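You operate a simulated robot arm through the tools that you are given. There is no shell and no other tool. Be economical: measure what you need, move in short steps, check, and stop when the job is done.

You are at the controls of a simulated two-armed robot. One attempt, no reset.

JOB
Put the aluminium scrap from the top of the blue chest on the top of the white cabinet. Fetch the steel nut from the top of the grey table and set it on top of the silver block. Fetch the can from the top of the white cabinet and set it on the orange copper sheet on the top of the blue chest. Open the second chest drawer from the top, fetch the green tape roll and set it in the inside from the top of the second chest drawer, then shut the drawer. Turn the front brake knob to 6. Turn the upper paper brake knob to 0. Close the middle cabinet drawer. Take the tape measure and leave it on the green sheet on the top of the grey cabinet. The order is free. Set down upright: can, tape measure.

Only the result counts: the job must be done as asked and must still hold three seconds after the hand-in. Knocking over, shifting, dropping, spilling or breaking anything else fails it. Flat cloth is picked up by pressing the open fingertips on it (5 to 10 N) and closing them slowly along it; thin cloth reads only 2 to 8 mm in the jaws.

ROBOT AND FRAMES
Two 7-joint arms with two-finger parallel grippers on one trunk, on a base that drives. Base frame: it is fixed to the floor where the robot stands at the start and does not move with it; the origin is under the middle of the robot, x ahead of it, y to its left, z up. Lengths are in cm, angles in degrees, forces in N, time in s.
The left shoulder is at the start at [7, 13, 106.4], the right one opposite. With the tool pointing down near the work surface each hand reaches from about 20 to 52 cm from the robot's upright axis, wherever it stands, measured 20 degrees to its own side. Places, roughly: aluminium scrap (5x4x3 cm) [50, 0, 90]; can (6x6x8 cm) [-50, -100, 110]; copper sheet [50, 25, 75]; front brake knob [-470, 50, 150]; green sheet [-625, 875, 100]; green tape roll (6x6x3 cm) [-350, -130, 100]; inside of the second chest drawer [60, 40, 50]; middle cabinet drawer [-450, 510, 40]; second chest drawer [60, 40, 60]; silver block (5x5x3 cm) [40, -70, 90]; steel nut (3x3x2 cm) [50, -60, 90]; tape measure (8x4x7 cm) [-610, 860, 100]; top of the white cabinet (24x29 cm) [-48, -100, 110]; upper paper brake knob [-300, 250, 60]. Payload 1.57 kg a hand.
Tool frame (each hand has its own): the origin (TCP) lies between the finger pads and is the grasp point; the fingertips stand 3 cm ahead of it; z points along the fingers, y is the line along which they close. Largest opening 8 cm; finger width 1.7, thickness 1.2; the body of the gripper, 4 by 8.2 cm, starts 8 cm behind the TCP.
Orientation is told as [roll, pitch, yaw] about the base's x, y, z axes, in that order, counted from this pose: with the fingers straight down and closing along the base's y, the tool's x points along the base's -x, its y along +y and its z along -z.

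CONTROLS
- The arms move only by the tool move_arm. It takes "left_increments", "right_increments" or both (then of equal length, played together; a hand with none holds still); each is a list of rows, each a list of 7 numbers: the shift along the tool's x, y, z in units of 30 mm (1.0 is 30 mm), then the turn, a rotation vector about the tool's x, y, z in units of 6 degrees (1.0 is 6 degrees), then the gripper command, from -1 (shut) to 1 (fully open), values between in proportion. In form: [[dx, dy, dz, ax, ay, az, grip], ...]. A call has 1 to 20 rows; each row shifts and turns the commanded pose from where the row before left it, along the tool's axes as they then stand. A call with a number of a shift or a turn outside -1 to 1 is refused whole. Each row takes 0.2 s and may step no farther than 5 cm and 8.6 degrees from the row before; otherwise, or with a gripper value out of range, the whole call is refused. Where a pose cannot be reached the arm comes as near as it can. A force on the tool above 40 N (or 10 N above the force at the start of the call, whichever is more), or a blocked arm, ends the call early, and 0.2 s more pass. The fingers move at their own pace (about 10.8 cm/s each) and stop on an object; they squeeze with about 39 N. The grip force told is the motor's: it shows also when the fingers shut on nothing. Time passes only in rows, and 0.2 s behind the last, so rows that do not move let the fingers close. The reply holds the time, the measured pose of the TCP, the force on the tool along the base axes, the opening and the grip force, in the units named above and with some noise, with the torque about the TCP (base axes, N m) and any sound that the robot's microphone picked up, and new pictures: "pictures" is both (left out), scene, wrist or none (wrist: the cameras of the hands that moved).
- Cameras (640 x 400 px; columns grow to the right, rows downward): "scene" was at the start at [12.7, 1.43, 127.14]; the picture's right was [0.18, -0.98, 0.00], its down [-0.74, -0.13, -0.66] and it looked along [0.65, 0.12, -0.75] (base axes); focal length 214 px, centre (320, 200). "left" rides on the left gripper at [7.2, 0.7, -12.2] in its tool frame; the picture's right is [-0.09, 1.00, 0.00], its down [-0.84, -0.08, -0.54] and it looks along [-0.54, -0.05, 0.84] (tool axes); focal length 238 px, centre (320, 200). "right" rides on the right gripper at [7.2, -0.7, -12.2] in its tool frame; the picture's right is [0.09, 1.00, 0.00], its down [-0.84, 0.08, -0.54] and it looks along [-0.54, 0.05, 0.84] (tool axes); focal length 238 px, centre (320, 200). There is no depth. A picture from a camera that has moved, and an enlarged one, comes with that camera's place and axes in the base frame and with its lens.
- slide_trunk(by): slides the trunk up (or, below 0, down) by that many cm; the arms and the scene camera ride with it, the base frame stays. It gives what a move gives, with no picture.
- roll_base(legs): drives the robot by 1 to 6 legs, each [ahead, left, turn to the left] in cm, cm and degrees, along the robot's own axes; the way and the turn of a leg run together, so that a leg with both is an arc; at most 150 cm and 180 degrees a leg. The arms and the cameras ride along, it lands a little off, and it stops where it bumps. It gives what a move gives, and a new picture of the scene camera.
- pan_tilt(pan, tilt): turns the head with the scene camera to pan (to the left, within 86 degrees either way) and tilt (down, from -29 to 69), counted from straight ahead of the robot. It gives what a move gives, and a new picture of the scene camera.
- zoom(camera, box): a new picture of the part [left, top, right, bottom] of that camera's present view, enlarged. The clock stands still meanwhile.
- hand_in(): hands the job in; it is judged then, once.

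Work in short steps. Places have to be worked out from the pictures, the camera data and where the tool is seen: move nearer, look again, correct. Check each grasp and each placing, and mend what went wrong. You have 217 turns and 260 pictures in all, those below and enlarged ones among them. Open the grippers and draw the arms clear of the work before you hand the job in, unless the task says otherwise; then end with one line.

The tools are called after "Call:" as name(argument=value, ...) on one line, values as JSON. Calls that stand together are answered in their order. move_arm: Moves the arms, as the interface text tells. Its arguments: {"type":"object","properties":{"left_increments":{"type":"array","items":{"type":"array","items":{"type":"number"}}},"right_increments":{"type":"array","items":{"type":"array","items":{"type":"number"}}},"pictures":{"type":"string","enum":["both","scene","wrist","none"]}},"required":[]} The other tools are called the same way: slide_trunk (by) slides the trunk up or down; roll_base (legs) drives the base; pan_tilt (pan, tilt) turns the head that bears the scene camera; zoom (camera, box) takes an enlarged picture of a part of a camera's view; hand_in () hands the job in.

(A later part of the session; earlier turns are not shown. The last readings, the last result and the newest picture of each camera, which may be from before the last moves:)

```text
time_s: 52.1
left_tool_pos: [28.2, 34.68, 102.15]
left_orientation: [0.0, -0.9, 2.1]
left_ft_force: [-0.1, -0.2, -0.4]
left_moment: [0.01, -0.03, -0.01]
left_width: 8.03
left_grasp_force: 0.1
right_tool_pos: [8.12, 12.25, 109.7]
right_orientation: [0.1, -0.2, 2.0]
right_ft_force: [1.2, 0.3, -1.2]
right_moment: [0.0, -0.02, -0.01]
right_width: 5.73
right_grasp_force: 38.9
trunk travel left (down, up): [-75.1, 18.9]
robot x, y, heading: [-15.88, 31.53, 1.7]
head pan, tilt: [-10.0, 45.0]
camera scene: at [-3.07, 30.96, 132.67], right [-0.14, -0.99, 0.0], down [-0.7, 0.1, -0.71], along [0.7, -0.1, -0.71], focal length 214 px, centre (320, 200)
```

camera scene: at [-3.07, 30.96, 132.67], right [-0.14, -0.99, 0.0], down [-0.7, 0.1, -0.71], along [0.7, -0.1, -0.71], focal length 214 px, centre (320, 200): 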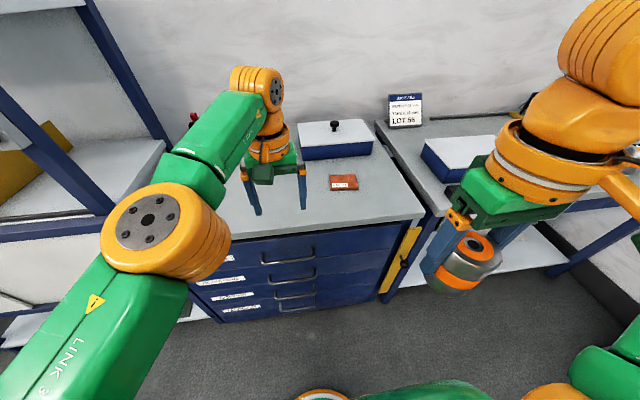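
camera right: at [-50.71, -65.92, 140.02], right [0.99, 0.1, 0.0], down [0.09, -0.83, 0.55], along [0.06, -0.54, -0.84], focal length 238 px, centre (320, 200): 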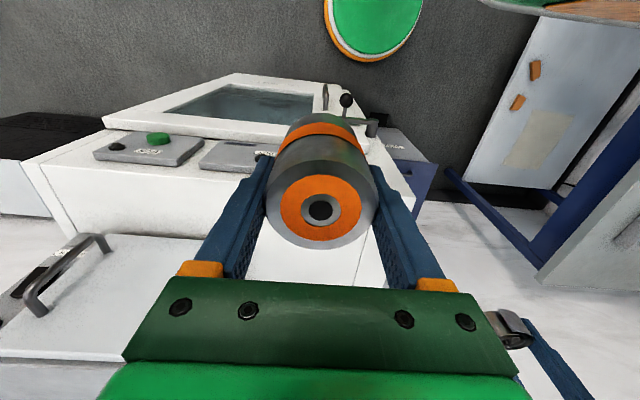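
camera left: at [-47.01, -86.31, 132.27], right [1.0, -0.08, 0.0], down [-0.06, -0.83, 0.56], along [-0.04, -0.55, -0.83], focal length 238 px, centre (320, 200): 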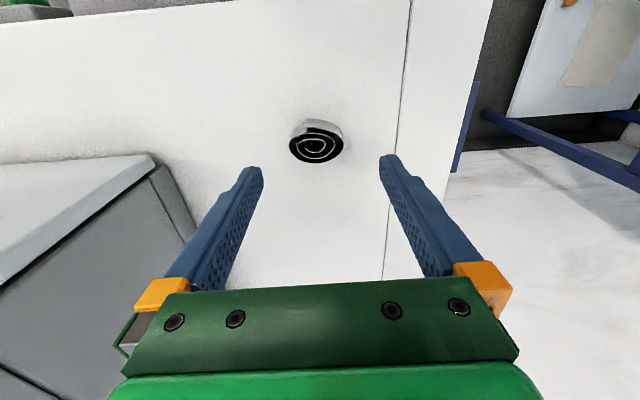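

Copper sheet centre estimates to [49.5, 15.7, 86.4]. Roll 22 ahead, then bring the can above it.

Call:
roll_base(legs=[[22, 0, -1.8]])

Call:
move_arm(right_increments=[[-0.9, 0.15, 0, 0, 0, 0, -1], [-0.9, 0.15, 0, 0, 0, 0, -1], [-0.9, 0.15, 0.2, 0, 0, 0, -1], [-0.9, 0.15, 0.4, 0, 0, 0, -1], [-0.9, 0.15, 0.6, 0, 0, 0, -1]], pictures="wrist")

```text
time_s: 53.8
left_tool_pos: [49.76, 33.72, 102.24]
left_orientation: [-0.2, -1.1, 0.3]
left_ft_force: [0.4, 0.2, 0.2]
left_moment: [0.0, -0.01, 0.0]
left_width: 8.02
left_grasp_force: 0.1
right_tool_pos: [29.18, 11.96, 110.02]
right_orientation: [0.2, -0.3, 0.3]
right_ft_force: [-0.5, 0.8, -2.6]
right_moment: [-0.05, -0.02, -0.02]
right_width: 5.71
right_grasp_force: 39.8
trunk travel left (down, up): [-75.1, 18.9]
robot x, y, heading: [5.86, 32.65, 0.3]
head pan, tilt: [-10.0, 45.0]
camera scene: at [18.51, 30.96, 132.7], right [-0.17, -0.99, 0.0], down [-0.7, 0.12, -0.71], along [0.7, -0.12, -0.71], focal length 214 px, centre (320, 200)
```

scene: 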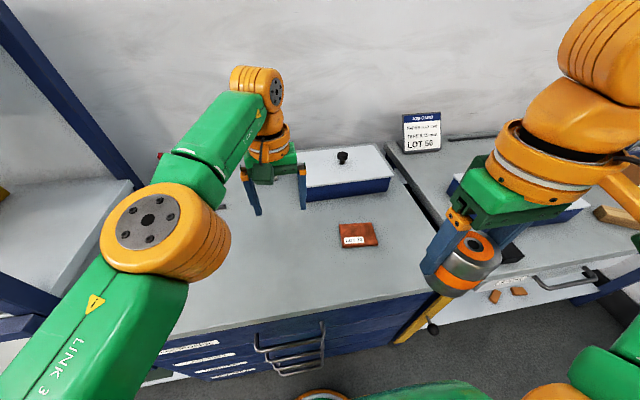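

```text
time_s: 55.0
left_tool_pos: [50.21, 33.73, 102.09]
left_orientation: [-0.1, -0.8, 0.4]
left_ft_force: [-0.1, -0.4, -0.6]
left_moment: [0.02, -0.01, 0.02]
left_width: 8.03
left_grasp_force: 0.1
right_tool_pos: [42.95, 14.34, 106.25]
right_orientation: [0.1, -0.1, 0.4]
right_ft_force: [0.3, -0.4, -2.5]
right_moment: [0.0, 0.03, -0.01]
right_width: 5.7
right_grasp_force: 39.2
trunk travel left (down, up): [-75.1, 18.9]
robot x, y, heading: [6.14, 32.76, 0.2]
head pan, tilt: [-10.0, 45.0]
camera right: at [35.7, 13.72, 118.42], right [-0.1, 1.0, 0.0], down [0.84, 0.08, 0.54], along [0.54, 0.05, -0.84], focal length 238 px, centre (320, 200)
```

right: 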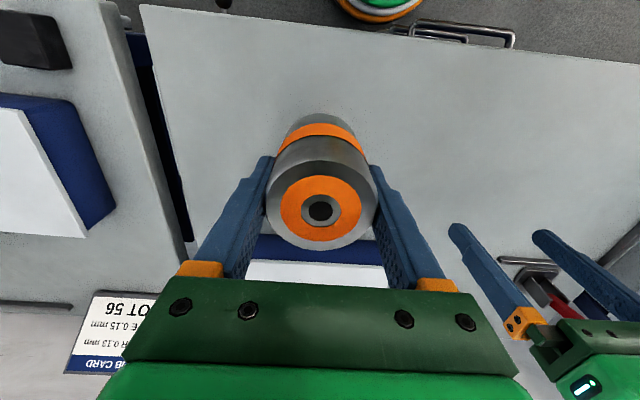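

Three views agree: sheet at [49.6, 15.6]. Move over it and down to z ≈ 97.

Call:
move_arm(right_increments=[[-0.6, 0.1, 0.6, 0, 0, 0, -1], [-0.6, 0.1, 0.6, 0, 0, 0, -1], [-0.5, 0.1, 0.6, 0, 0, 0, -1], [-0.47, 0.1, 0.6, 0, 0, 0, -1], [0, 0, 0.6, 0, 0, 0, -1]], pictures="both")

```text
time_s: 56.2
left_tool_pos: [50.1, 33.71, 102.16]
left_orientation: [0.0, -0.9, 0.4]
left_ft_force: [-0.3, -0.3, 0.0]
left_moment: [0.0, 0.02, 0.02]
left_width: 8.01
left_grasp_force: 0.1
right_tool_pos: [49.28, 15.6, 97.28]
right_orientation: [0.1, -0.3, 0.5]
right_ft_force: [0.7, 0.0, -2.0]
right_moment: [0.0, -0.04, -0.03]
right_width: 5.76
right_grasp_force: 38.9
trunk travel left (down, up): [-75.1, 18.9]
robot x, y, heading: [5.86, 32.21, 0.0]
head pan, tilt: [-10.0, 45.0]
camera scene: at [18.82, 30.93, 132.67], right [-0.17, -0.99, 0.0], down [-0.7, 0.12, -0.71], along [0.7, -0.12, -0.71], focal length 214 px, centre (320, 200)
camera right: at [42.07, 14.83, 109.49], right [-0.1, 1.0, 0.0], down [0.83, 0.08, 0.54], along [0.54, 0.05, -0.84], focal length 238 px, centre (320, 200)
```

scene: 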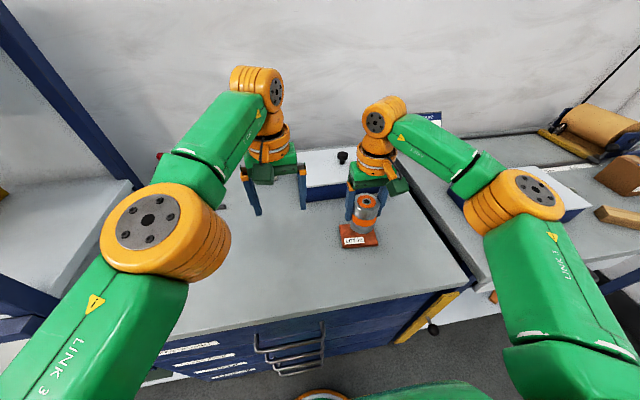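
right: 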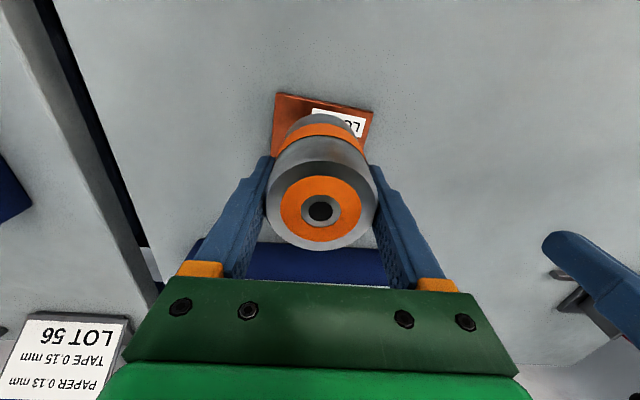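

Aligned above the sheet. Lower slowly to contact.

Call:
move_arm(right_increments=[[0, 0, 0.6, 0, 0, 0, -1], [0, 0, 0.5, 0, 0, 0, -1], [0, 0, 0.3, 0, 0, 0, -1], [0, 0, 0.1, 0, 0, 0, -1], [0, 0, 0.1, 0, 0, 0, -1]], pictures="none")

```text
time_s: 57.4
left_tool_pos: [50.02, 33.71, 102.15]
left_orientation: [-0.2, -0.9, 0.4]
left_ft_force: [0.2, -0.6, 1.0]
left_moment: [0.01, -0.01, 0.04]
left_width: 7.98
left_grasp_force: 0.1
right_tool_pos: [49.29, 15.5, 92.53]
right_orientation: [0.2, -0.2, 0.2]
right_ft_force: [0.4, -0.8, -2.3]
right_moment: [0.02, 0.01, 0.02]
right_width: 5.71
right_grasp_force: 38.9
trunk travel left (down, up): [-75.1, 18.9]
robot x, y, heading: [5.79, 32.16, -0.1]
head pan, tilt: [-10.0, 45.0]
```

Not yet in contact; smaller steps on.

Call:
move_arm(right_increments=[[0, 0, 0.1, 0, 0, 0, -1], [0, 0, 0.07, 0, 0, 0, -1], [0, 0, 0.07, 0, 0, 0, -1], [0, 0, 0.07, 0, 0, 0, -1], [0, 0, 0.07, 0, 0, 0, -1], [0, 0, 0.07, 0, 0, 0, -1]], pictures="wrist")

```text
time_s: 58.8
left_tool_pos: [49.34, 33.79, 102.4]
left_orientation: [-0.2, -1.4, 0.5]
left_ft_force: [-0.7, 0.3, 0.1]
left_moment: [-0.01, -0.01, -0.03]
left_width: 8.0
left_grasp_force: 0.0
right_tool_pos: [48.86, 15.64, 91.38]
right_orientation: [0.0, -0.4, 0.2]
right_ft_force: [3.7, -3.1, 33.9]
right_moment: [0.02, 0.11, -0.11]
right_width: 5.73
right_grasp_force: 38.9
trunk travel left (down, up): [-75.1, 18.9]
robot x, y, heading: [5.69, 32.25, 0.1]
head pan, tilt: [-10.0, 45.0]
camera right: at [41.57, 14.96, 103.62], right [-0.1, 1.0, 0.0], down [0.83, 0.08, 0.55], along [0.55, 0.05, -0.84], focal length 238 px, centre (320, 200)
```

right: 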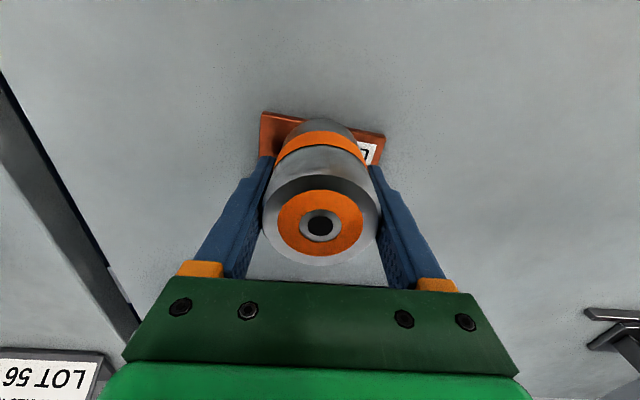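

Firm contact (34 N). Ease up a touch, open, and lift clear.

Call:
move_arm(right_increments=[[0, 0, -0.12, 0, 0, 0, -1], [0, 0, 0, 0, 0, 0, 0.6], [0, 0, 0, 0, 0, 0, 1], [0, 0, 0, 0, 0, 0, 1], [0, 0, -0.7, 0, 0, 0, 1], [0, 0, -1, 0, 0, 0, 1], [0, 0, -1, 0, 0, 0, 1], [0, 0, -1, 0, 0, 0, 1]], pictures="wrist")

```text
time_s: 60.6
left_tool_pos: [49.92, 33.8, 102.19]
left_orientation: [-0.1, -1.0, 0.4]
left_ft_force: [0.6, 0.2, -0.3]
left_moment: [-0.02, 0.01, -0.01]
left_width: 8.03
left_grasp_force: 0.1
right_tool_pos: [49.19, 15.55, 102.66]
right_orientation: [-0.1, -0.2, 0.3]
right_ft_force: [-0.3, -0.4, 0.2]
right_moment: [0.01, 0.01, -0.02]
right_width: 7.96
right_grasp_force: 0.0
trunk travel left (down, up): [-75.1, 18.9]
robot x, y, heading: [5.6, 32.64, 0.1]
head pan, tilt: [-10.0, 45.0]
camera right: at [41.87, 14.93, 114.75], right [-0.1, 1.0, 0.0], down [0.83, 0.08, 0.54], along [0.54, 0.05, -0.84], focal length 238 px, centre (320, 200)
```

right: 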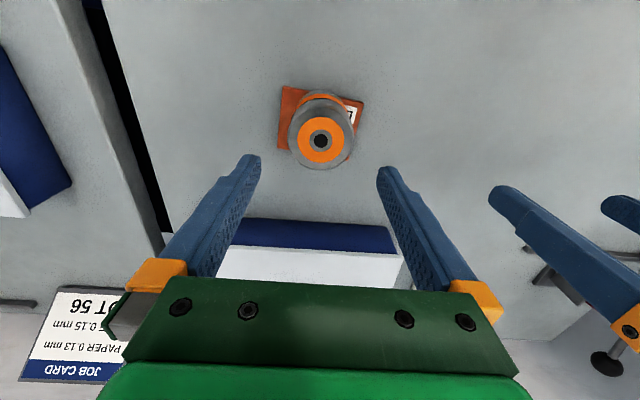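

Can released; verify with a scene zoom.

Call:
zoom(camera="scene", box=[290, 170, 450, 270])

```text
4.00 times, centred on (370, 220) of scene
camera zoom: at [18.69, 31.04, 132.68], right [-0.17, -0.99, 0.0], down [-0.7, 0.12, -0.71], along [0.7, -0.12, -0.71], focal length 858 px, centre (120, 120)
```

zoom: 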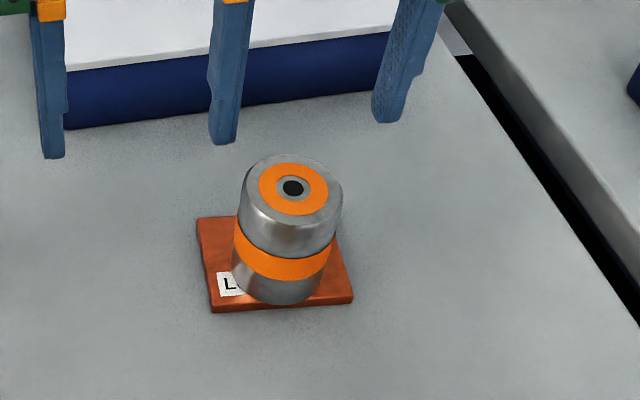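

Can stands on the sheet. Now to the grey table: back off, strafe right and look.

Call:
roll_base(legs=[[-28, 0, 0], [0, -80, 0]])

Call:
pan_tilt(pan=-15, tilt=40)

```text
time_s: 66.4
left_tool_pos: [22.74, -44.14, 102.22]
left_orientation: [-0.2, -0.9, 0.7]
left_ft_force: [-0.7, -0.8, 0.2]
left_moment: [0.02, 0.02, -0.04]
left_width: 8.0
left_grasp_force: 0.1
right_tool_pos: [22.18, -62.29, 102.49]
right_orientation: [0.0, -0.2, 0.5]
right_ft_force: [-0.5, 0.1, 0.8]
right_moment: [0.02, 0.0, -0.03]
right_width: 8.0
right_grasp_force: 0.1
trunk travel left (down, up): [-75.1, 18.9]
robot x, y, heading: [-21.52, -45.92, 0.2]
head pan, tilt: [-10.0, 45.0]
camera scene: at [-8.4, -47.07, 132.68], right [-0.17, -0.99, 0.0], down [-0.7, 0.12, -0.71], along [0.7, -0.12, -0.71], focal length 214 px, centre (320, 200)
```

scene: 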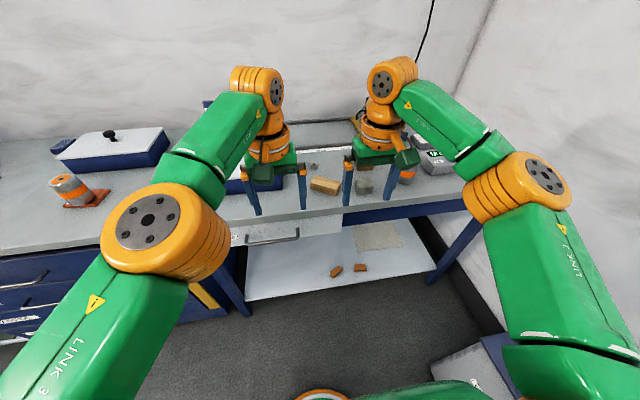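

```text
time_s: 67.0
left_tool_pos: [22.71, -44.28, 102.17]
left_orientation: [-0.1, -1.0, 0.7]
left_ft_force: [0.3, -0.5, 0.5]
left_moment: [0.01, -0.01, 0.0]
left_width: 8.0
left_grasp_force: 0.0
right_tool_pos: [22.06, -62.56, 102.44]
right_orientation: [0.0, -0.3, 0.5]
right_ft_force: [1.0, -1.1, -0.2]
right_moment: [0.0, -0.01, 0.02]
right_width: 8.0
right_grasp_force: 0.2
trunk travel left (down, up): [-75.1, 18.9]
robot x, y, heading: [-21.64, -45.52, 0.4]
head pan, tilt: [-15.0, 40.0]
camera scene: at [-8.19, -47.94, 133.4], right [-0.25, -0.97, 0.0], down [-0.62, 0.16, -0.77], along [0.74, -0.19, -0.64], focal length 214 px, centre (320, 200)
```

scene: 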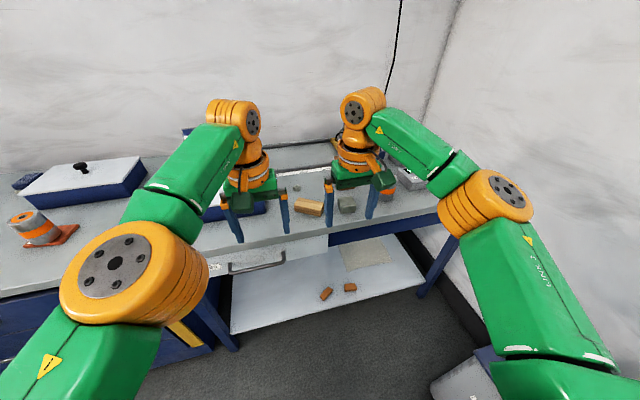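

Call:
zoom(camera="scene", box=[220, 140, 440, 270])

```text
2.91 times, centred on (330, 205) of scene
camera zoom: at [-8.19, -47.94, 133.4], right [-0.25, -0.97, 0.0], down [-0.62, 0.16, -0.77], along [0.74, -0.19, -0.64], focal length 624 px, centre (291, 186)
```

zoom: 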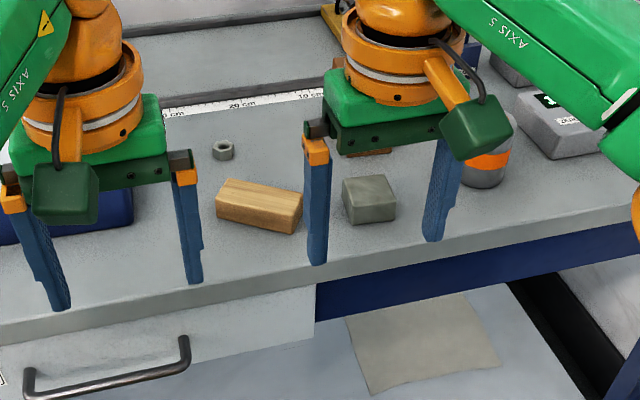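

Nut ≈ [54.4, -55, 87], silver block ≈ [40.6, -69.6], top ≈ 89. I draw the left hand back and roll ahead 31 cm.

Call:
move_arm(left_increments=[[1, 0.2, 0, 0, 0, 0, 1], [1, 0.2, -0.2, 0, 0, 0, 1], [1, 0.4, -0.2, 0, 0, 0, 1], [1, 0.4, -0.2, 0, 0, 0, 1], [1, 0.4, -0.2, 0, 0, 0, 1]], pictures="none")

Call:
roll_base(legs=[[31, 3.5, 0]])

Call:
move_arm(right_increments=[[-0.2, 0.5, 0.4, 0, 0, 0, 1], [-0.2, 0.5, 0.4, 0, 0, 0, 1]], pictures="wrist")

```text
time_s: 68.2
left_tool_pos: [7.72, -39.42, 104.39]
left_orientation: [-0.1, -1.0, 0.8]
left_ft_force: [-0.7, -0.3, 0.0]
left_moment: [-0.03, -0.02, -0.03]
left_width: 7.99
left_grasp_force: 0.2
right_tool_pos: [22.04, -62.34, 102.58]
right_orientation: [0.0, -0.3, 0.7]
right_ft_force: [0.2, 1.0, -0.3]
right_moment: [-0.01, 0.0, 0.02]
right_width: 8.01
right_grasp_force: 0.1
trunk travel left (down, up): [-75.1, 18.9]
robot x, y, heading: [-21.51, -45.81, 0.2]
head pan, tilt: [-15.0, 40.0]
```

```text
time_s: 70.3
left_tool_pos: [37.85, -35.69, 104.36]
left_orientation: [-0.1, -1.0, 0.6]
left_ft_force: [0.1, -0.3, 0.5]
left_moment: [0.01, 0.03, -0.02]
left_width: 8.01
left_grasp_force: 0.0
right_tool_pos: [52.34, -58.81, 102.54]
right_orientation: [0.1, -0.2, 0.6]
right_ft_force: [0.5, -0.1, 0.4]
right_moment: [0.04, -0.01, 0.01]
right_width: 8.0
right_grasp_force: 0.0
trunk travel left (down, up): [-75.1, 18.9]
robot x, y, heading: [8.84, -41.81, 0.3]
head pan, tilt: [-15.0, 40.0]
camera scene: at [21.89, -44.29, 133.42], right [-0.25, -0.97, 0.0], down [-0.62, 0.16, -0.77], along [0.74, -0.19, -0.64], focal length 214 px, centre (320, 200)
```

scene: 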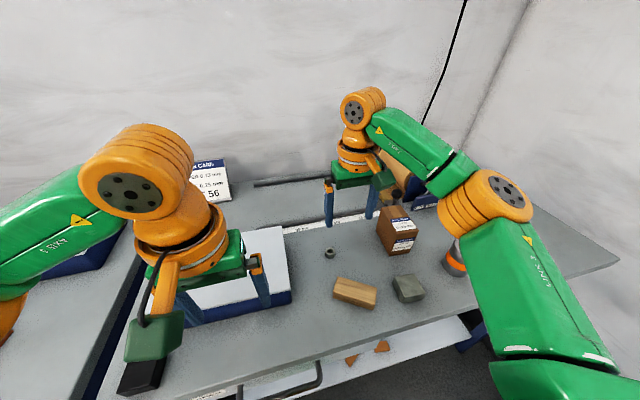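

```text
time_s: 70.9
left_tool_pos: [38.05, -35.64, 104.31]
left_orientation: [-0.1, -0.9, 0.6]
left_ft_force: [-0.8, 0.4, -0.1]
left_moment: [-0.01, -0.02, -0.01]
left_width: 8.0
left_grasp_force: 0.0
right_tool_pos: [53.6, -55.52, 100.08]
right_orientation: [0.1, -0.2, 0.6]
right_ft_force: [0.1, -0.4, -0.8]
right_moment: [-0.01, 0.0, 0.0]
right_width: 7.98
right_grasp_force: 0.0
trunk travel left (down, up): [-75.1, 18.9]
robot x, y, heading: [9.24, -42.2, 0.5]
head pan, tilt: [-15.0, 40.0]
camera right: at [46.29, -56.33, 112.17], right [-0.1, 0.99, 0.0], down [0.83, 0.09, 0.54], along [0.54, 0.06, -0.84], focal length 238 px, centre (320, 200)
```

right: 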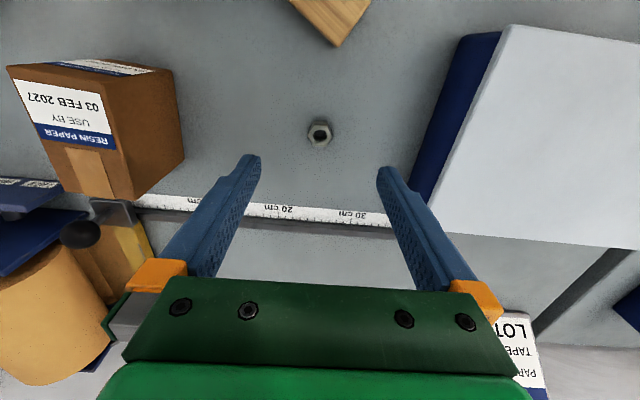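

Nut at [53.9, -55.5], directly below. Descend to z 89.6 and look.

Call:
move_arm(right_increments=[[0, 0, 0.9, 0, 0, 0, 0.5], [0, 0, 0.9, 0, 0, 0, 0.5], [-0.05, 0, 0.9, 0, 0, 0, 0.5], [-0.05, 0, 0.75, 0, 0, 0, 0.5]], pictures="wrist")

```text
time_s: 71.9
left_tool_pos: [38.03, -35.86, 104.28]
left_orientation: [-0.1, -0.9, 0.5]
left_ft_force: [-0.1, 0.0, 0.0]
left_moment: [0.02, 0.02, -0.01]
left_width: 7.99
left_grasp_force: 0.1
right_tool_pos: [53.97, -55.68, 89.74]
right_orientation: [0.1, -0.2, 0.6]
right_ft_force: [-0.3, 0.0, -0.1]
right_moment: [-0.02, 0.04, -0.01]
right_width: 6.0
right_grasp_force: 0.0
trunk travel left (down, up): [-75.1, 18.9]
robot x, y, heading: [8.52, -42.2, 0.3]
head pan, tilt: [-15.0, 40.0]
camera right: at [46.66, -56.38, 101.95], right [-0.1, 0.99, 0.0], down [0.83, 0.09, 0.54], along [0.54, 0.06, -0.84], focal length 238 px, centre (320, 200)
```

right: 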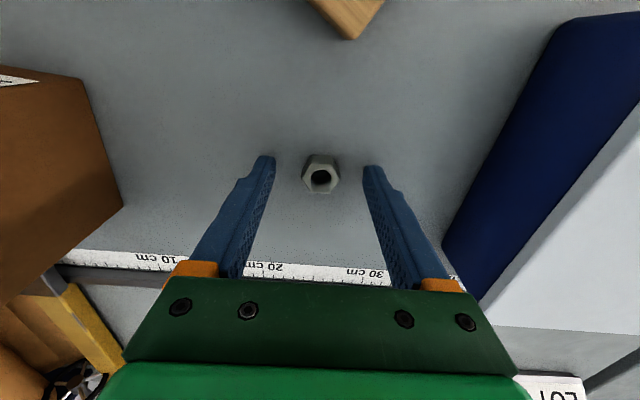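

Nut centred between the tips. Close and lift.

Call:
move_arm(right_increments=[[0, 0, 0.08, 0, 0, 0, 0.3], [0, 0, 0, 0, 0, 0, -1], [0, 0, 0, 0, 0, 0, -1], [0, 0, 0, 0, 0, 0, -1], [0, 0, -0.7, 0, 0, 0, -1], [0, 0, -1, 0, 0, 0, -1], [0, 0, -1, 0, 0, 0, -1]], pictures="wrist")

```text
time_s: 73.5
left_tool_pos: [37.96, -35.72, 104.37]
left_orientation: [-0.1, -1.1, 0.6]
left_ft_force: [0.2, 0.7, -0.7]
left_moment: [0.01, 0.0, 0.0]
left_width: 7.99
left_grasp_force: 0.0
right_tool_pos: [53.84, -55.64, 97.61]
right_orientation: [0.0, -0.2, 0.6]
right_ft_force: [-0.2, 0.1, -0.4]
right_moment: [-0.02, -0.03, 0.0]
right_width: 2.56
right_grasp_force: 36.8
trunk travel left (down, up): [-75.1, 18.9]
robot x, y, heading: [8.99, -41.92, 0.6]
head pan, tilt: [-15.0, 40.0]
camera right: at [46.54, -56.4, 109.92], right [-0.1, 0.99, 0.0], down [0.83, 0.09, 0.54], along [0.54, 0.06, -0.84], focal length 238 px, centre (320, 200)
```

right: 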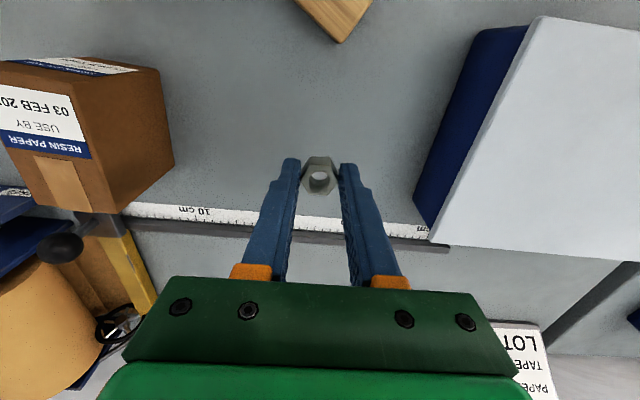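

Nut held (2.56 cm). Move back over the table first, then right over the silver block.

Call:
move_arm(right_increments=[[0.9, 0, 0, 0, 0, 0, -1], [0.9, 0, 0, 0, 0, 0, -1], [0.9, -0.3, 0, 0, 0, 0, -1], [0.9, -0.8, 0, 0, 0, 0, -1], [0.7, -0.9, 0, 0, 0, 0, -1], [0, -0.9, 0, 0, 0, 0, -1], [0, -0.9, 0, 0, 0, 0, -1], [0, -0.7, 0, 0, 0, 0, -1]], pictures="wrist")

```text
time_s: 75.3
left_tool_pos: [37.96, -35.91, 104.28]
left_orientation: [0.0, -1.0, 0.7]
left_ft_force: [-0.1, 0.3, 0.0]
left_moment: [-0.01, -0.02, 0.0]
left_width: 7.98
left_grasp_force: 0.0
right_tool_pos: [41.22, -69.4, 97.62]
right_orientation: [0.2, -0.2, 0.5]
right_ft_force: [-0.4, 0.5, 0.5]
right_moment: [-0.01, 0.0, -0.01]
right_width: 2.58
right_grasp_force: 36.7
trunk travel left (down, up): [-75.1, 18.9]
robot x, y, heading: [9.0, -42.19, 0.4]
head pan, tilt: [-15.0, 40.0]
camera right: at [33.88, -70.11, 109.81], right [-0.1, 0.99, 0.0], down [0.83, 0.09, 0.55], along [0.54, 0.06, -0.84], focal length 238 px, centre (320, 200)
```

right: 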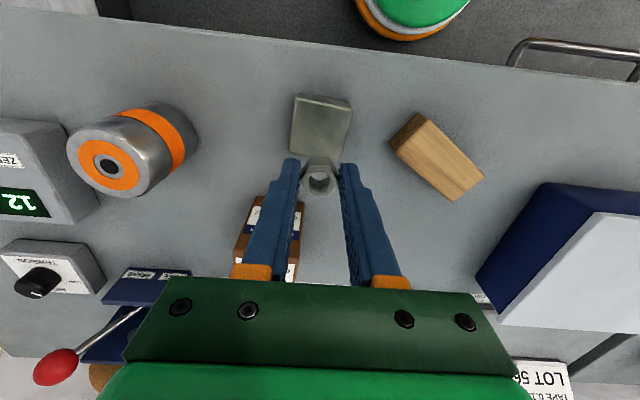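

Block centre ≈ [40.1, -69.4], top ≈ 89. Shift 1 cm back and lower to z 93.6.

Call:
move_arm(right_increments=[[0.36, 0, 0.3, 0, 0, 0, -1], [0, 0, 0.5, 0, 0, 0, -1], [0, 0, 0.5, 0, 0, 0, -1]], pictures="both")

```text
time_s: 76.1
left_tool_pos: [38.05, -35.77, 104.24]
left_orientation: [-0.2, -0.9, 0.6]
left_ft_force: [-0.5, 0.1, 0.4]
left_moment: [0.0, 0.04, -0.01]
left_width: 8.0
left_grasp_force: 0.1
right_tool_pos: [40.13, -69.38, 93.6]
right_orientation: [0.1, -0.1, 0.6]
right_ft_force: [1.0, -0.9, 0.1]
right_moment: [-0.04, 0.01, 0.01]
right_width: 2.54
right_grasp_force: 37.0
trunk travel left (down, up): [-75.1, 18.9]
robot x, y, heading: [9.09, -42.61, 0.5]
head pan, tilt: [-15.0, 40.0]
camera scene: at [22.11, -44.29, 133.4], right [-0.25, -0.97, 0.0], down [-0.62, 0.16, -0.77], along [0.74, -0.19, -0.64], focal length 214 px, centre (320, 200)
camera right: at [32.88, -70.06, 105.82], right [-0.1, 0.99, 0.0], down [0.83, 0.09, 0.55], along [0.54, 0.06, -0.84], focal length 238 px, centre (320, 200)
```

scene: 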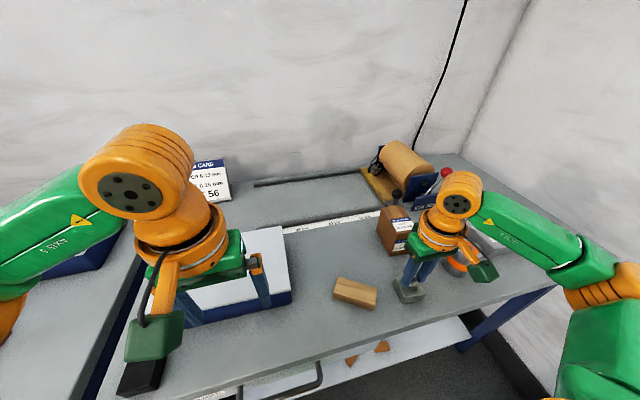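
right: 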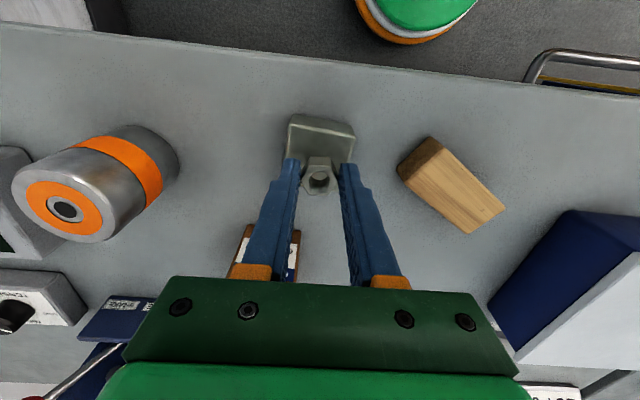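

Check the block-to-nut alignment with a zoom.

Call:
zoom(camera="right", box=[260, 90, 380, 210])

```text
3.33 times, centred on (320, 150) of right
camera zoom: at [32.88, -70.06, 105.82], right [-0.1, 0.99, 0.0], down [0.83, 0.09, 0.55], along [0.54, 0.06, -0.84], focal length 794 px, centre (320, 367)
```

zoom: 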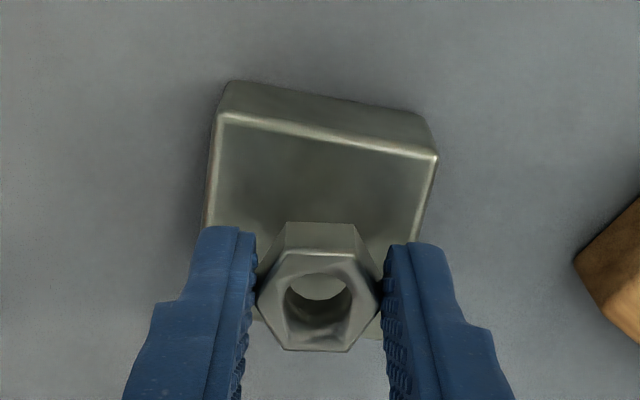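

Aligned. Lower in small steps to contact.

Call:
move_arm(right_increments=[[0, 0, 0.1, 0, 0, 0, -1], [0, 0, 0.07, 0, 0, 0, -1], [0, 0, 0.07, 0, 0, 0, -1], [0, 0, 0.06, 0, 0, 0, -1]], pictures="none")

```text
time_s: 77.1
left_tool_pos: [37.9, -35.73, 104.27]
left_orientation: [-0.1, -1.0, 0.7]
left_ft_force: [0.0, 0.5, -0.2]
left_moment: [0.02, -0.01, 0.01]
left_width: 7.99
left_grasp_force: 0.0
right_tool_pos: [40.04, -69.4, 92.71]
right_orientation: [0.1, -0.2, 0.6]
right_ft_force: [-0.4, 0.7, -0.2]
right_moment: [0.0, 0.03, -0.02]
right_width: 2.55
right_grasp_force: 36.7
trunk travel left (down, up): [-75.1, 18.9]
robot x, y, heading: [8.93, -42.63, 0.5]
head pan, tilt: [-15.0, 40.0]
```

Still free; continue.

Call:
move_arm(right_increments=[[0, 0, 0.06, 0, 0, 0, -1], [0, 0, 0.06, 0, 0, 0, -1], [0, 0, 0.06, 0, 0, 0, -1], [0, 0, 0.06, 0, 0, 0, -1], [0, 0, 0.06, 0, 0, 0, -1]], pictures="none")

```text
time_s: 78.3
left_tool_pos: [37.75, -35.76, 104.4]
left_orientation: [-0.1, -1.2, 0.7]
left_ft_force: [-0.2, -0.9, 0.0]
left_moment: [0.0, 0.03, 0.04]
left_width: 7.98
left_grasp_force: 0.1
right_tool_pos: [39.82, -69.31, 92.03]
right_orientation: [0.0, -0.4, 0.5]
right_ft_force: [6.5, -8.3, 29.8]
right_moment: [-0.25, -0.15, -0.07]
right_width: 2.59
right_grasp_force: 36.6
trunk travel left (down, up): [-75.1, 18.9]
robot x, y, heading: [8.87, -42.04, 0.3]
head pan, tilt: [-15.0, 40.0]
```

Contact at z 92.0. Ease up slightly, open moderately and lift.

Call:
move_arm(right_increments=[[0, 0, -0.07, 0, 0, 0, -1], [0, 0, 0, 0, 0, 0, 0], [0, 0, 0, 0, 0, 0, 0.3], [0, 0, -0.5, 0, 0, 0, 0.3], [0, 0, -1, 0, 0, 0, 0.5], [0, 0, -1, 0, 0, 0, 1], [0, 0, -1, 0, 0, 0, 1]], pictures="wrist")

```text
time_s: 79.9
left_tool_pos: [37.94, -35.81, 104.29]
left_orientation: [-0.1, -1.0, 0.7]
left_ft_force: [0.3, 0.5, 0.6]
left_moment: [-0.02, 0.02, 0.04]
left_width: 8.01
left_grasp_force: 0.0
right_tool_pos: [39.95, -69.48, 102.8]
right_orientation: [0.1, -0.1, 0.5]
right_ft_force: [0.5, 0.0, 0.2]
right_moment: [0.01, 0.02, 0.02]
right_width: 7.99
right_grasp_force: 0.0
trunk travel left (down, up): [-75.1, 18.9]
robot x, y, heading: [8.91, -42.27, 0.5]
head pan, tilt: [-15.0, 40.0]
camera right: at [32.7, -70.13, 114.85], right [-0.1, 0.99, 0.0], down [0.83, 0.08, 0.54], along [0.54, 0.06, -0.84], focal length 238 px, centre (320, 200)
```

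right: 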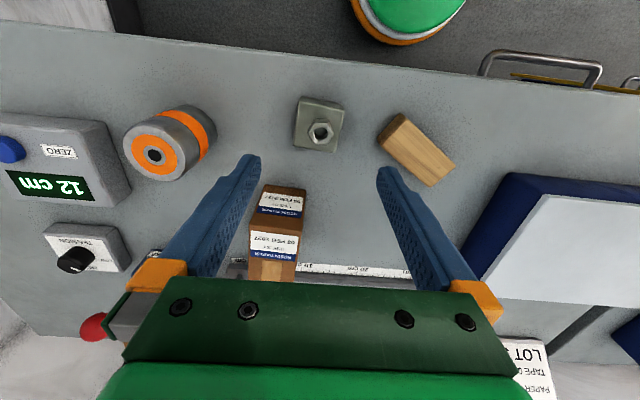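

Nut rests on the block. Next the chest drawer: back off, strafe left and look at its front.

Call:
roll_base(legs=[[-55, 0, 0], [0, 68, 0]])

Call:
slide_trunk(by=-25)

Call:
pan_tilt(pan=10, tilt=35)

Call:
zoom(camera="scene", box=[160, 100, 480, 300])

```text
time_s: 86.4
left_tool_pos: [-17.04, 32.06, 104.33]
left_orientation: [0.0, -0.9, -0.1]
left_ft_force: [0.2, 0.0, -0.2]
left_moment: [0.02, 0.03, 0.01]
left_width: 7.97
left_grasp_force: 0.1
right_tool_pos: [-15.35, -1.61, 102.63]
right_orientation: [0.2, -0.1, 0.0]
right_ft_force: [-0.8, 0.0, -1.3]
right_moment: [0.0, 0.0, 0.01]
right_width: 8.0
right_grasp_force: 0.1
trunk travel left (down, up): [-75.1, 18.9]
robot x, y, heading: [-46.51, 25.73, -0.4]
head pan, tilt: [-15.0, 40.0]
camera scene: at [-33.02, 23.76, 133.4], right [-0.26, -0.96, 0.0], down [-0.62, 0.17, -0.77], along [0.74, -0.2, -0.64], focal length 214 px, centre (320, 200)
```

scene: 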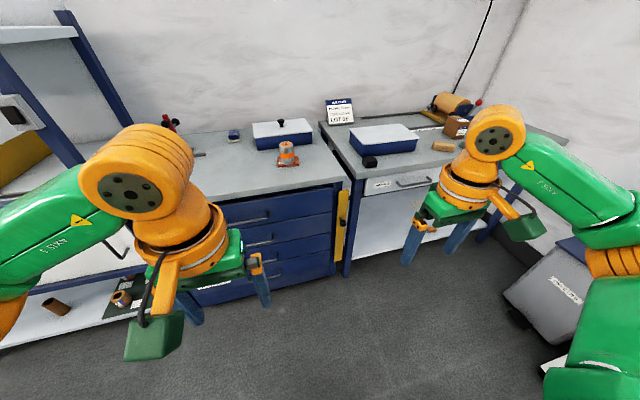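

```text
time_s: 89.0
left_tool_pos: [-17.03, 32.09, 79.35]
left_orientation: [-0.1, -1.0, -0.1]
left_ft_force: [0.0, -0.1, -0.1]
left_moment: [0.0, -0.02, 0.01]
left_width: 8.05
left_grasp_force: 0.1
right_tool_pos: [-15.37, -1.45, 77.58]
right_orientation: [0.1, -0.2, -0.2]
right_ft_force: [1.0, 0.1, -0.6]
right_moment: [0.07, -0.03, 0.01]
right_width: 8.0
right_grasp_force: 0.2
trunk travel left (down, up): [-50.1, 43.9]
robot x, y, heading: [-46.04, 26.13, -0.2]
head pan, tilt: [-15.0, 40.0]
```

```text
time_s: 89.9
left_tool_pos: [-16.91, 32.18, 79.44]
left_orientation: [-0.1, -0.9, -0.1]
left_ft_force: [-0.2, -0.5, -0.3]
left_moment: [-0.02, 0.0, 0.03]
left_width: 7.99
left_grasp_force: 0.0
right_tool_pos: [-15.42, -1.54, 77.62]
right_orientation: [0.1, -0.2, -0.1]
right_ft_force: [-1.1, 0.3, 0.1]
right_moment: [0.03, -0.03, 0.02]
right_width: 8.0
right_grasp_force: 0.0
trunk travel left (down, up): [-50.1, 43.9]
robot x, y, heading: [-46.52, 25.86, -0.3]
head pan, tilt: [10.0, 35.0]
camera scene: at [-32.55, 27.57, 109.16], right [0.17, -0.99, 0.0], down [-0.57, -0.1, -0.82], along [0.81, 0.14, -0.57], focal length 214 px, centre (320, 200)
```

scene: 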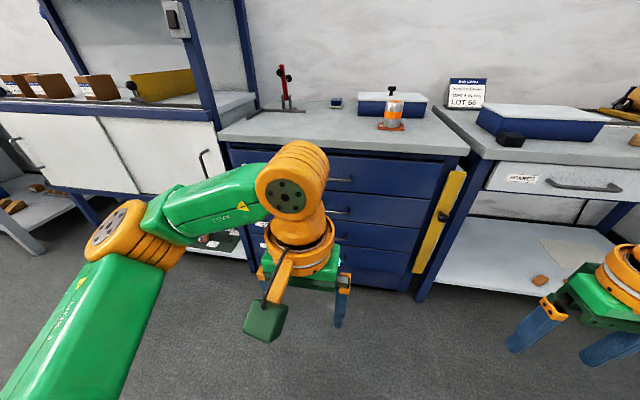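

```text
2.00 times, centred on (320, 200) of scene
camera zoom: at [-32.55, 27.57, 109.16], right [0.17, -0.99, 0.0], down [-0.57, -0.1, -0.82], along [0.81, 0.14, -0.57], focal length 429 px, centre (320, 200)
```

zoom: 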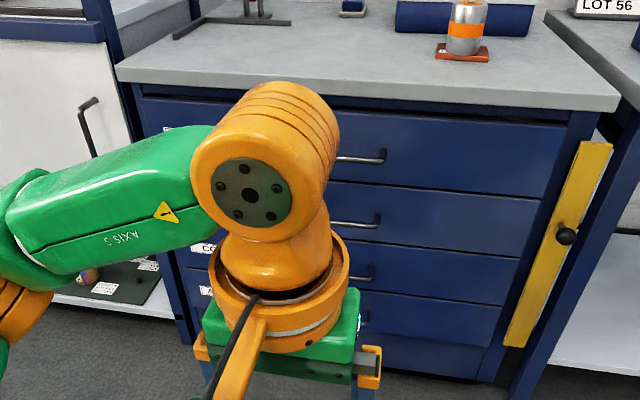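

Second drawer handle ≈ [27.5, 28–40, 63.5]. I turn the left tool to point forward (pitch −90) while reaching ahead.

Call:
move_arm(left_increments=[[-0.5, 0, 0, 0, -1, 0, 1], [-0.497, 0, 0.052, 0, -1, 0, 1], [-0.489, 0, 0.104, 0, -1, 0, 1], [-0.476, 0, 0.155, 0, -1, 0, 1], [-0.457, 0, 0.203, 0, -1, 0, 1], [-0.433, 0, 0.25, 0, -1, 0, 1], [-0.405, 0, 0.294, 0, -1, 0, 1], [-0.372, 0, 0.335, 0, -1, 0, 1], [-0.335, 0, 0.372, 0, -1, 0, 1], [-0.294, 0, 0.405, 0, -1, 0, 1], [-0.25, 0, 0.433, 0, -1, 0, 1], [-0.203, 0, 0.457, 0, -1, 0, 1], [-0.155, 0, 0.476, 0, -1, 0, 1], [-0.104, 0, 0.489, 0, -1, 0, 1], [-0.052, 0, 0.497, 0, -1, 0, 1]], pictures="wrist")

```text
time_s: 93.1
left_tool_pos: [5.61, 32.2, 79.78]
left_orientation: [-179.4, -89.0, 179.4]
left_ft_force: [-0.1, -0.9, 0.1]
left_moment: [0.0, 0.02, 0.01]
left_width: 8.02
left_grasp_force: 0.0
right_tool_pos: [-15.49, -1.51, 77.59]
right_orientation: [0.2, -0.1, -0.2]
right_ft_force: [-0.2, -0.1, -0.1]
right_moment: [-0.01, -0.01, -0.02]
right_width: 7.99
right_grasp_force: 0.1
trunk travel left (down, up): [-50.1, 43.9]
robot x, y, heading: [-46.36, 26.19, -0.5]
head pan, tilt: [10.0, 35.0]
camera left: at [-6.56, 32.96, 72.27], right [0.0, 1.0, 0.09], down [-0.56, -0.08, 0.83], along [0.83, -0.05, 0.56], focal length 238 px, centre (320, 200)
```

left: 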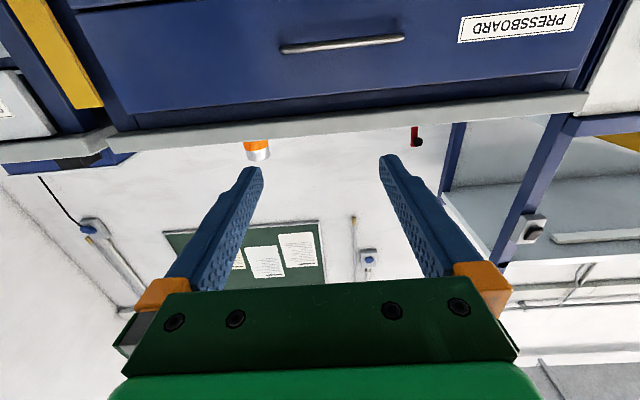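

Triangulating: first handle at x ≈ 33.5, z ≈ 73; second at z ≈ 58.8, y 28–45. I roll the wrist 90° so the jaws close vertically, and lower the trunk 20 cm.

Call:
move_arm(left_increments=[[0, 0, 0, 0, 0, 1, 1], [0, 0, 0, 0, 0, 1, 1], [0, 0, 0, 0, 0, 1, 1], [0, 0, 0, 0, 0, 1, 1], [0, 0, 0, 0, 0, 1, 1], [0, 0, 0, 0, 0, 1, 1], [0, 0, 0, 0, 0, 1, 1], [0, 0, 0, 0, 0, 1, 1], [0, 0, 0, 0, 0, 1, 1], [0, 0, 0, 0, 0, 1, 1], [0, 0, 0, 0, 0, 1, 1], [0, 0, 0, 0, 0, 1, 1], [0, 0, 0, 0, 0, 1, 1], [0, 0, 0, 0, 0, 1, 1], [0, 0, 0, 0, 0, 1, 1]], pictures="none")

Call:
slide_trunk(by=-20)

Call:
zoom(camera="left", box=[0, 0, 640, 400])

```text
time_s: 96.3
left_tool_pos: [5.48, 32.07, 79.73]
left_orientation: [91.0, 0.0, -90.1]
left_ft_force: [-0.6, -0.4, -0.7]
left_moment: [0.0, 0.02, 0.03]
left_width: 8.01
left_grasp_force: 0.1
right_tool_pos: [-15.41, -1.49, 77.65]
right_orientation: [0.1, -0.1, -0.1]
right_ft_force: [-0.1, -0.3, -0.1]
right_moment: [0.02, 0.02, 0.0]
right_width: 8.01
right_grasp_force: 0.0
trunk travel left (down, up): [-50.1, 43.9]
robot x, y, heading: [-46.23, 25.78, -0.3]
head pan, tilt: [10.0, 35.0]
```

```text
time_s: 98.5
left_tool_pos: [5.45, 32.08, 59.66]
left_orientation: [91.0, -0.2, -90.1]
left_ft_force: [0.0, 0.2, 0.0]
left_moment: [0.0, 0.01, -0.02]
left_width: 7.99
left_grasp_force: 0.1
right_tool_pos: [-15.45, -1.44, 57.66]
right_orientation: [0.1, -0.3, -0.1]
right_ft_force: [-0.5, -0.9, 0.3]
right_moment: [0.0, 0.05, 0.01]
right_width: 8.01
right_grasp_force: 0.1
trunk travel left (down, up): [-30.1, 63.9]
robot x, y, heading: [-46.21, 26.33, -0.2]
head pan, tilt: [10.0, 35.0]
```

```text
1.00 times, centred on (320, 200) of left (not enlarged: the box is as wide or as high as the picture)
camera zoom: at [-6.68, 39.4, 60.08], right [-0.02, -0.09, 1.0], down [-0.54, -0.84, -0.09], along [0.84, -0.54, -0.04], focal length 238 px, centre (320, 200)
```

zoom: 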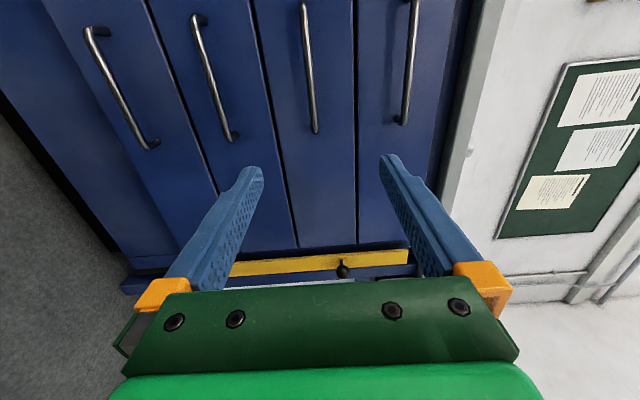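

Second handle bar ≈ z 58.9, y centre 36. Shift the hand to it and roll ahead 21 cm.

Call:
move_arm(left_increments=[[0.65, -0.12, 0, 0, 0, 0, 1], [0.65, -0.13, 0, 0, 0, 0, 1]], pictures="none")

Call:
roll_base(legs=[[21, 0, 0.2]])

Call:
zoom(camera="left", box=[0, 0, 640, 400])

```text
time_s: 99.1
left_tool_pos: [4.67, 33.02, 60.41]
left_orientation: [90.8, -0.1, -89.8]
left_ft_force: [-0.2, 0.0, 0.6]
left_moment: [-0.01, -0.03, 0.01]
left_width: 7.97
left_grasp_force: 0.1
left hand out of reach, approached as far as the arm can: row 1, 2
right_tool_pos: [-15.34, -1.49, 57.59]
right_orientation: [0.1, -0.2, -0.1]
right_ft_force: [0.7, 0.8, 0.3]
right_moment: [-0.02, -0.02, 0.0]
right_width: 7.99
right_grasp_force: 0.0
trunk travel left (down, up): [-30.1, 63.9]
robot x, y, heading: [-46.38, 26.09, -0.4]
head pan, tilt: [10.0, 35.0]
```

```text
time_s: 100.7
left_tool_pos: [26.16, 32.92, 60.32]
left_orientation: [90.8, -0.1, -89.9]
left_ft_force: [0.2, -0.1, -0.4]
left_moment: [0.04, -0.01, 0.0]
left_width: 8.01
left_grasp_force: 0.1
right_tool_pos: [5.93, -1.71, 57.6]
right_orientation: [0.1, -0.2, -0.2]
right_ft_force: [0.1, 0.6, 0.3]
right_moment: [-0.02, 0.01, -0.03]
right_width: 7.99
right_grasp_force: 0.1
trunk travel left (down, up): [-30.1, 63.9]
robot x, y, heading: [-24.81, 26.17, -0.2]
head pan, tilt: [10.0, 35.0]
camera scene: at [-11.17, 27.45, 89.15], right [0.17, -0.99, 0.0], down [-0.57, -0.1, -0.82], along [0.81, 0.14, -0.57], focal length 214 px, centre (320, 200)
```

scene: 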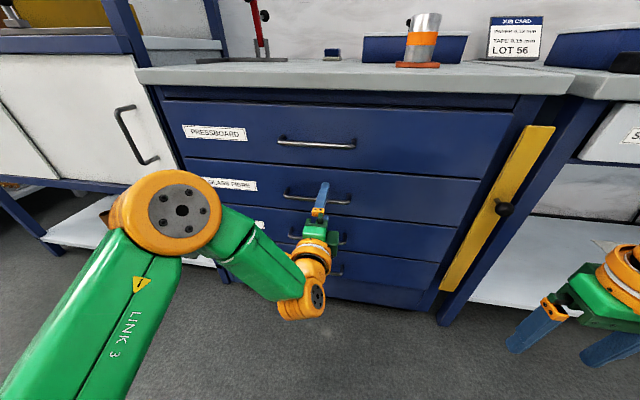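

```text
1.00 times, centred on (320, 200) of left (not enlarged: the box is as wide or as high as the picture)
camera zoom: at [13.84, 40.14, 60.85], right [-0.01, -0.09, 1.0], down [-0.54, -0.84, -0.08], along [0.84, -0.54, -0.04], focal length 238 px, centre (320, 200)
```

zoom: 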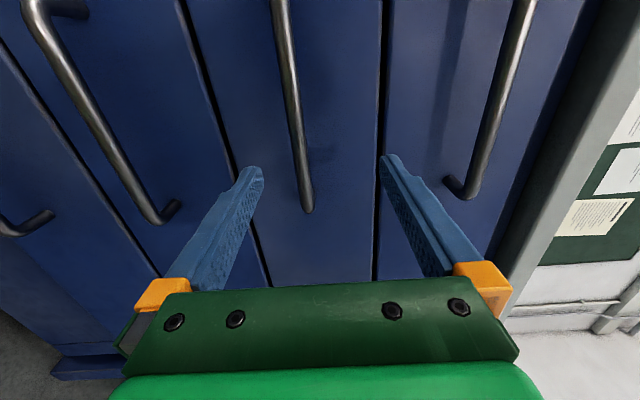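

Bar at z ≈ 58.7. Lower the trunk 1.6 and roll 6 cm ahead.

Call:
slide_trunk(by=-1.6)

Call:
roll_base(legs=[[6, 0, 0]])

Call:
zoom(camera="left", box=[0, 0, 640, 400])

```text
time_s: 101.4
left_tool_pos: [26.12, 32.95, 58.74]
left_orientation: [90.8, -0.1, -89.9]
left_ft_force: [-0.7, 0.4, -0.8]
left_moment: [-0.01, -0.01, -0.04]
left_width: 7.97
left_grasp_force: 0.0
right_tool_pos: [5.97, -1.58, 56.05]
right_orientation: [0.1, -0.2, -0.2]
right_ft_force: [-0.7, -0.1, -0.3]
right_moment: [0.02, 0.0, 0.01]
right_width: 7.98
right_grasp_force: 0.1
trunk travel left (down, up): [-28.5, 65.5]
robot x, y, heading: [-24.83, 26.06, -0.5]
head pan, tilt: [10.0, 35.0]
```

```text
time_s: 102.5
left_tool_pos: [31.76, 32.93, 58.51]
left_orientation: [90.2, 0.1, -89.9]
left_ft_force: [-0.7, -0.4, 0.7]
left_moment: [0.01, 0.07, 0.0]
left_width: 7.98
left_grasp_force: 0.0
right_tool_pos: [11.93, -1.62, 56.11]
right_orientation: [0.1, -0.2, -0.1]
right_ft_force: [0.4, -0.5, 0.0]
right_moment: [-0.01, 0.02, 0.0]
right_width: 8.0
right_grasp_force: 0.0
trunk travel left (down, up): [-28.5, 65.5]
robot x, y, heading: [-19.01, 25.75, -0.6]
head pan, tilt: [10.0, 35.0]
stopped in leg 1: the force on the tool passed its limit at 62 N (the readings are from after the stop); the commanded pose is now the measured one
camera scene: at [-5.28, 27.44, 87.56], right [0.17, -0.99, 0.0], down [-0.57, -0.1, -0.82], along [0.81, 0.14, -0.57], focal length 214 px, centre (320, 200)
```

scene: 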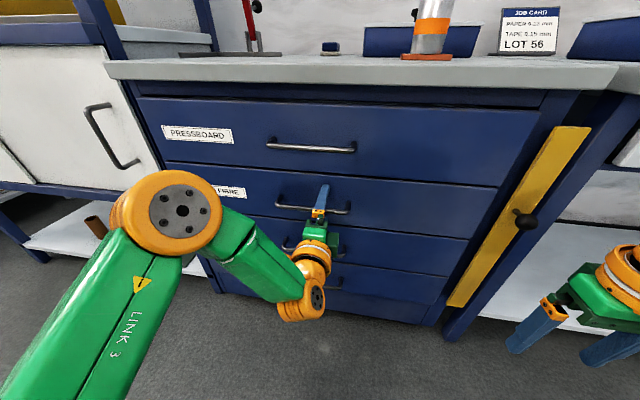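

```text
1.00 times, centred on (320, 200) of left (not enlarged: the box is as wide or as high as the picture)
camera zoom: at [19.61, 40.14, 59.1], right [0.0, -0.09, 1.0], down [-0.54, -0.84, -0.08], along [0.84, -0.54, -0.05], focal length 238 px, centre (320, 200)
```

zoom: 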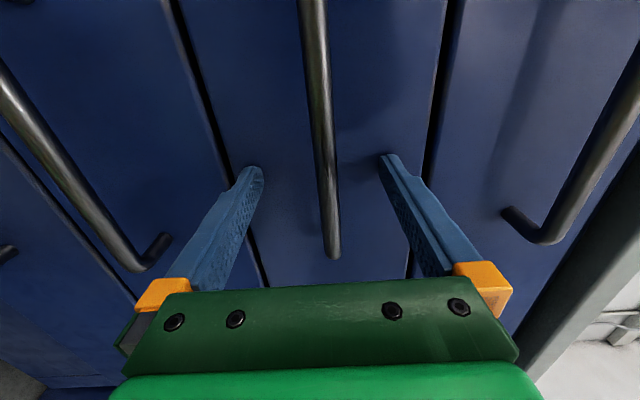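

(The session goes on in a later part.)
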